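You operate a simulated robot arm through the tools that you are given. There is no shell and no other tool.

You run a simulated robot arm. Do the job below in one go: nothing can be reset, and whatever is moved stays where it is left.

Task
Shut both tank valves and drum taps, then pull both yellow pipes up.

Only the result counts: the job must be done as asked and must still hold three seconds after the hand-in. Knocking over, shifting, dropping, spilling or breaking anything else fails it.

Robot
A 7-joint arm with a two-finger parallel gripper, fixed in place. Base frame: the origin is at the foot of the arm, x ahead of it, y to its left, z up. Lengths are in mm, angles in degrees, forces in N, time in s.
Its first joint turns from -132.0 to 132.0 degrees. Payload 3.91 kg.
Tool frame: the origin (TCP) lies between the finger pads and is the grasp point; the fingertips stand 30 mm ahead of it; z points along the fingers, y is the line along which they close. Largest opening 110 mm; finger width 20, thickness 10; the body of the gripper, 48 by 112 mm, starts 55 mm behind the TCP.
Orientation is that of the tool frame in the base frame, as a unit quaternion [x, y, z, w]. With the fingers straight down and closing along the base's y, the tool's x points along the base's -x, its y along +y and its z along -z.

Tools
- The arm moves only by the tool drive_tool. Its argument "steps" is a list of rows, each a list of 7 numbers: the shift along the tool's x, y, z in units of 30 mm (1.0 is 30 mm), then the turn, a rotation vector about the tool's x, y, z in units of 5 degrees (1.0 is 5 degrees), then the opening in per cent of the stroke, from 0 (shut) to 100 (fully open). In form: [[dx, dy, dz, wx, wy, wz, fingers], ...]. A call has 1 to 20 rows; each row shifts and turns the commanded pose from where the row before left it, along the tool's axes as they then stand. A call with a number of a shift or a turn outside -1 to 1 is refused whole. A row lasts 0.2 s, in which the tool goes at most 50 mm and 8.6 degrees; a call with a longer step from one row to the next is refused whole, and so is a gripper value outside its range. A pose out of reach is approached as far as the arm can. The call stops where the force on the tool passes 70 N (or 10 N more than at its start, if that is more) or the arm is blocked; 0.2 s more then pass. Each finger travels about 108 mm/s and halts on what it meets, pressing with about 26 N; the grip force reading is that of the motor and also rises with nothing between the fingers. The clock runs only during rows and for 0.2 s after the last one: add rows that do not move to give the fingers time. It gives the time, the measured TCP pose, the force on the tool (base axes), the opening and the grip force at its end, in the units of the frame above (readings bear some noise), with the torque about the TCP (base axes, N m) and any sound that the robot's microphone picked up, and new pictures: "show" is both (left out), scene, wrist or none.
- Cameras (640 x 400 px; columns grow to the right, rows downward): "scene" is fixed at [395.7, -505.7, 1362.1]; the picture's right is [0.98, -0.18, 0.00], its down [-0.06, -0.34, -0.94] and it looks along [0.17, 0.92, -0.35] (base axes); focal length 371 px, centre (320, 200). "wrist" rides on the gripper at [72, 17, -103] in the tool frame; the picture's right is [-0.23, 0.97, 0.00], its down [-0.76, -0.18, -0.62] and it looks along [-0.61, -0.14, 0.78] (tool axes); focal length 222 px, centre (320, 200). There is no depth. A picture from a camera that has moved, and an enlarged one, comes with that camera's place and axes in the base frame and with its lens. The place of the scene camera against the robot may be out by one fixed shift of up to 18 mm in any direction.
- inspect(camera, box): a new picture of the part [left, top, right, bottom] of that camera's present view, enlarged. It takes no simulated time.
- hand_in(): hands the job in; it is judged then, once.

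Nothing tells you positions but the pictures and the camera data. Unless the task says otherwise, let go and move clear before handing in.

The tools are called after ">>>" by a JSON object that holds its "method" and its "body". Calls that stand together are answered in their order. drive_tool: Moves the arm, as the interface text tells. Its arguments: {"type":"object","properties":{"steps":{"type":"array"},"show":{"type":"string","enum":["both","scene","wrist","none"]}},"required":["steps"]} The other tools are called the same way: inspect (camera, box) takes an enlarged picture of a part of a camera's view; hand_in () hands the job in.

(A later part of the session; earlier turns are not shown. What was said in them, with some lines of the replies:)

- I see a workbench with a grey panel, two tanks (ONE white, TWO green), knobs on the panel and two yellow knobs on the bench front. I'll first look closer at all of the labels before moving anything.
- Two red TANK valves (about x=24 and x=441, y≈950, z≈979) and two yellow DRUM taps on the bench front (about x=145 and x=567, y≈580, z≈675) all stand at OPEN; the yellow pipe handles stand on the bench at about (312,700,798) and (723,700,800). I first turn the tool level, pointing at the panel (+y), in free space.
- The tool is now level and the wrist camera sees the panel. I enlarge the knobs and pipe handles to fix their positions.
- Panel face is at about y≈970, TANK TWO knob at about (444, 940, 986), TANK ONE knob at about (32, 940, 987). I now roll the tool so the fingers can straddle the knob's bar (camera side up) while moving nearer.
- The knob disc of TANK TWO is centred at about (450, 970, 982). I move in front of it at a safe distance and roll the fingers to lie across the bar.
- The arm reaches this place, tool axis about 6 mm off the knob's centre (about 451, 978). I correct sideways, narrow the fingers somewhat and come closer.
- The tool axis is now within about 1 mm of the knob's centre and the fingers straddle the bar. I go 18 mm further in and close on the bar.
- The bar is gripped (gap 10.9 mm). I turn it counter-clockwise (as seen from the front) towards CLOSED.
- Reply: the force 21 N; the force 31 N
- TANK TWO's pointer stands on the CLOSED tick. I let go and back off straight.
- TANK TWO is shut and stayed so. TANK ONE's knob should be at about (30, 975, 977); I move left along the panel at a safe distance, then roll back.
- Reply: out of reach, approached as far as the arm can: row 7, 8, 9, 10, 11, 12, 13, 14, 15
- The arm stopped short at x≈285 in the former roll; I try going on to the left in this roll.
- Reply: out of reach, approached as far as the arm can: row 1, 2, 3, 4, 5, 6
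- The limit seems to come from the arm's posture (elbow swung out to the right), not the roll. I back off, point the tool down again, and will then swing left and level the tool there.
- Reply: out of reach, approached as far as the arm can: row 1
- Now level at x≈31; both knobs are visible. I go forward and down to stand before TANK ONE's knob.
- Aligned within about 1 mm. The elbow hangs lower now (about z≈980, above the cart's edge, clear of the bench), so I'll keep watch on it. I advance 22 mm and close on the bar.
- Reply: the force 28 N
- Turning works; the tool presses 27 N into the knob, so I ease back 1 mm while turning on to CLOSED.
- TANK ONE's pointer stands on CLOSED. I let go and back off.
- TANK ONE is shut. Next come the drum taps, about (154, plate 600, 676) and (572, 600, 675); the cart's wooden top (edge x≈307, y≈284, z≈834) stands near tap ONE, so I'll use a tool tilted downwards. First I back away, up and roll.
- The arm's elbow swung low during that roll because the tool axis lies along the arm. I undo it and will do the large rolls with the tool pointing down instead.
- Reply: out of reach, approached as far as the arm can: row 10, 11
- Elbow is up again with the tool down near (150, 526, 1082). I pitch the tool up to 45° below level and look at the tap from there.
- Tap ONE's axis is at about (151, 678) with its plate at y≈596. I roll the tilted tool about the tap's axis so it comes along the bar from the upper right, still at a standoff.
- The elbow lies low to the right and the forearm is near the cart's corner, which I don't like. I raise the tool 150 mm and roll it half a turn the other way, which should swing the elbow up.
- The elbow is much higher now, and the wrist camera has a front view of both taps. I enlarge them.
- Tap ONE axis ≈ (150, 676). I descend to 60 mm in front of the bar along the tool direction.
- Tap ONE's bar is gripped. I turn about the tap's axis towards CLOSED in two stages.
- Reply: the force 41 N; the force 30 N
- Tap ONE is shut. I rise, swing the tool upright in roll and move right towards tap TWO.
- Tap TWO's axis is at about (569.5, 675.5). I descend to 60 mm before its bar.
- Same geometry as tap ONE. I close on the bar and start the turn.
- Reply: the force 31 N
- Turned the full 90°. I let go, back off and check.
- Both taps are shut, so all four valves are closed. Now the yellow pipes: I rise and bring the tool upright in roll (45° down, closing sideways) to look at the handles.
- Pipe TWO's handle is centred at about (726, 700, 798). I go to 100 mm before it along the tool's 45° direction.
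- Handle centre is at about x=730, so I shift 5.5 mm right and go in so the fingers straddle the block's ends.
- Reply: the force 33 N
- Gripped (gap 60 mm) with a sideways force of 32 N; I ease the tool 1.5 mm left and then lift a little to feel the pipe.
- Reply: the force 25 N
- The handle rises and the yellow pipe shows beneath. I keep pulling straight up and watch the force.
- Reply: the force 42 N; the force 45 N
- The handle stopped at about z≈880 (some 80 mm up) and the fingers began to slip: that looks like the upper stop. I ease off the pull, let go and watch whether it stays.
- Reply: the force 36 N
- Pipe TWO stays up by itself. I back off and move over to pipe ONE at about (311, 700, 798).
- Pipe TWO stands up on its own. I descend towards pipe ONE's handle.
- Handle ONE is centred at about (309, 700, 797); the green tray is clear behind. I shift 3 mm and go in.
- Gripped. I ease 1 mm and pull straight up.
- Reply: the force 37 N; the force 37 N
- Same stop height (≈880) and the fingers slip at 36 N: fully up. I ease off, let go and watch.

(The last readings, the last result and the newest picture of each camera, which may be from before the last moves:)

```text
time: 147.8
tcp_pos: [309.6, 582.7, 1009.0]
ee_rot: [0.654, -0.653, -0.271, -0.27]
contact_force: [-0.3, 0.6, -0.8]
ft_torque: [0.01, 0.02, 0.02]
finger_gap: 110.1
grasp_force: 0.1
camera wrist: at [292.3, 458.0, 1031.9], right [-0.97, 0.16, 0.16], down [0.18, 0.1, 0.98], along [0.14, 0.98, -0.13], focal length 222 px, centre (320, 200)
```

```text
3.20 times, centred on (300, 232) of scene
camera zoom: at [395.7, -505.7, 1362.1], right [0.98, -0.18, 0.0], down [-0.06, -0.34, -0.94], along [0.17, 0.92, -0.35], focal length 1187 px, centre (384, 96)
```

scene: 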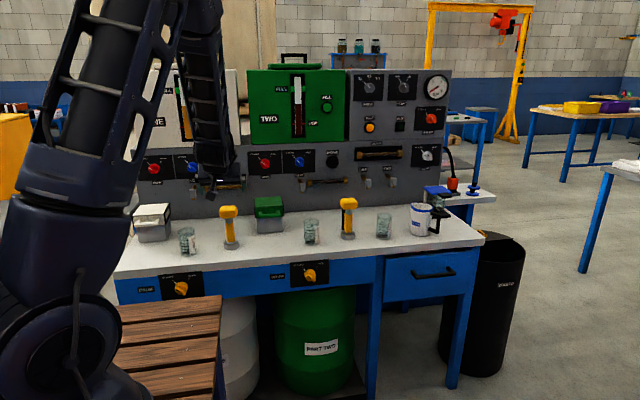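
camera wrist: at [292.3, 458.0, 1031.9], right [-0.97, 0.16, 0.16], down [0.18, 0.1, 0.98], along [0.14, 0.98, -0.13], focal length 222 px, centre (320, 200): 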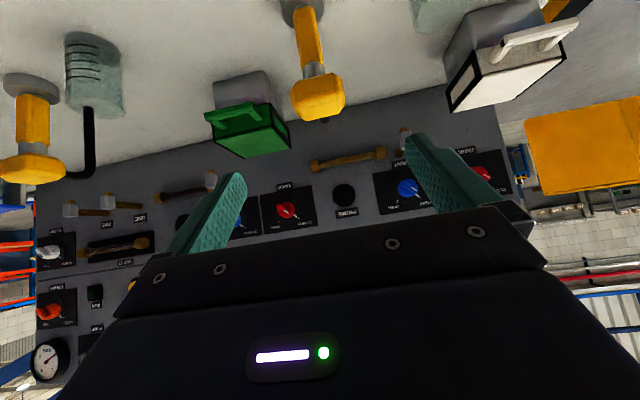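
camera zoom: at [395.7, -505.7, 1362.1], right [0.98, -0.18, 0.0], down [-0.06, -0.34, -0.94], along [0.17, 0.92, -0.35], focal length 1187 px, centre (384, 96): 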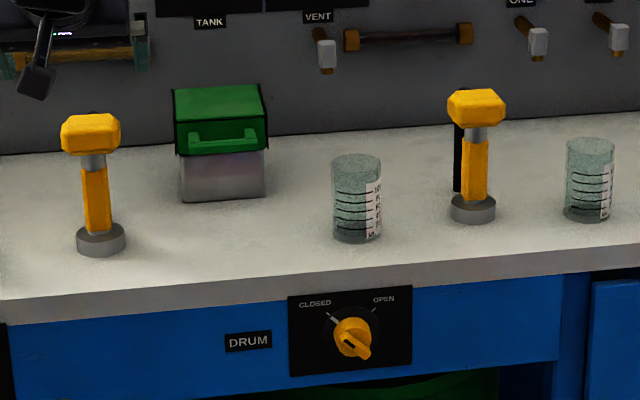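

Both pipes stand up and the arm is clear. I make a last check of all four valves and the other items.

>>> {"method": "drive_tool", "body": {"steps": [[0, 0, -0.3, 0, 0, 0, 100], [0, 0, 0, 0, 0, 0, 100], [0, 0, 0, 0, 0, 0, 100], [0, 0, 0, 0, 0, 0, 100], [0, 0, 0, 0, 0, 0, 100], [0, 0, 0, 0, 0, 0, 100], [0, 0, 0, 0, 0, 0, 100], [0, 0, 0, 0, 0, 0, 100], [0, 0, 0, 0, 0, 0, 100], [0, 0, 0, 0, 0, 0, 100]], "show": "scene"}}

>>> {"method": "inspect", "body": {"camera": "scene", "box": [125, 140, 325, 200]}}

>>> {"method": "inspect", "body": {"camera": "scene", "box": [130, 200, 330, 310]}}

>>> {"method": "inspect", "body": {"camera": "scene", "box": [290, 180, 490, 300]}}

```text
time: 150.0
tcp_pos: [308.1, 576.0, 1014.1]
ee_rot: [-0.653, 0.654, 0.27, 0.271]
contact_force: [0.1, -0.6, 0.1]
ft_torque: [0.01, 0.0, 0.06]
finger_gap: 110.1
grasp_force: 0.0
```

scene: 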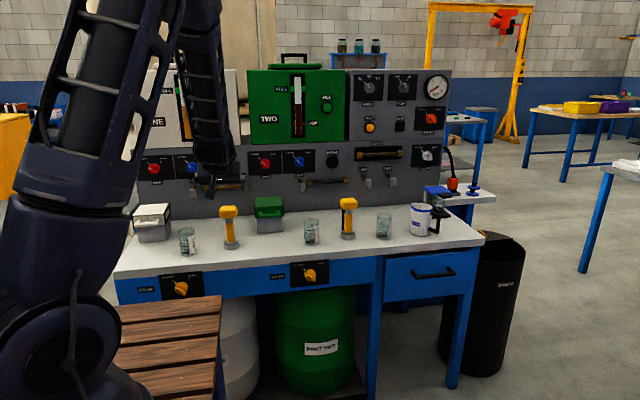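

```text
3.20 times, centred on (225, 170) of scene
camera zoom: at [395.7, -505.7, 1362.1], right [0.98, -0.18, 0.0], down [-0.06, -0.34, -0.94], along [0.17, 0.92, -0.35], focal length 1187 px, centre (624, 296)
```

zoom: 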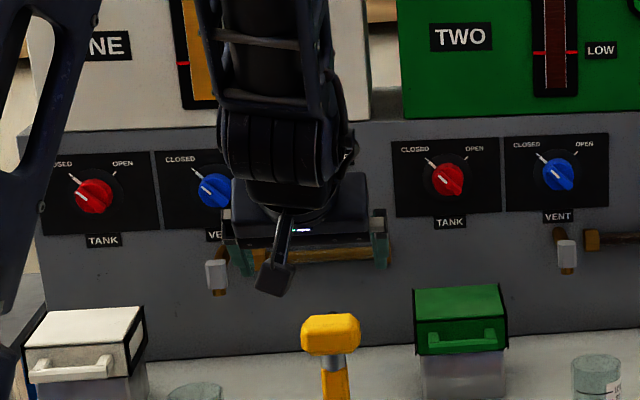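

```text
3.20 times, centred on (230, 255) of scene
camera zoom: at [395.7, -505.7, 1362.1], right [0.98, -0.18, 0.0], down [-0.06, -0.34, -0.94], along [0.17, 0.92, -0.35], focal length 1187 px, centre (608, 24)
```

zoom: 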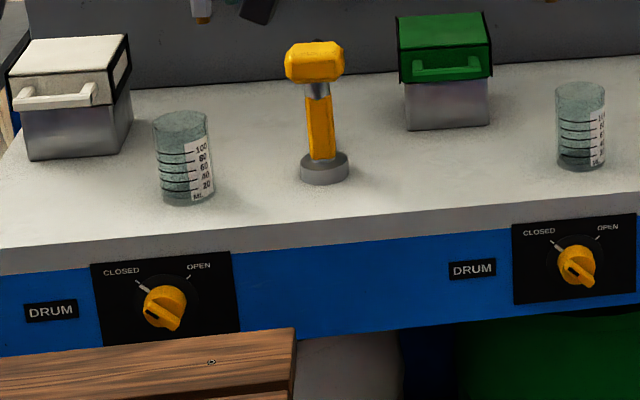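

```text
3.20 times, centred on (390, 240) of scene
camera zoom: at [395.7, -505.7, 1362.1], right [0.98, -0.18, 0.0], down [-0.06, -0.34, -0.94], along [0.17, 0.92, -0.35], focal length 1187 px, centre (96, 72)
```

zoom: 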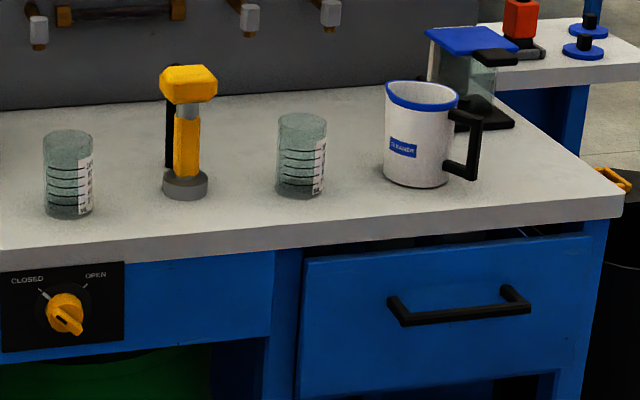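

Both TANK valves and both DRUM taps point to CLOSED, both yellow pipes stand fully up and have stayed so for several seconds, and nothing else has moved. The gripper is open and clear, so I hand in.

>>> {"method": "hand_in", "body": {}}

```text
The job is handed in.
```

All four valves are shut and both yellow pipes are pulled up. I have handed the job in, but no verdict came back.

- **Valves:** both TANK knobs and both DRUM taps now point to their CLOSED marks. I closed all four before touching the pipes.
- **Pipes:** each rose about 80 mm to what felt like its upper stop. At that point the handle would go no higher and the fingers slipped at about 36 N. Both stayed up after I let go, through several seconds of watching.
- **Everything else:** the beakers, trays, cleaner jug and other knobs look undisturbed in the last pictures. The gripper was open and clear of the bench when I handed in.
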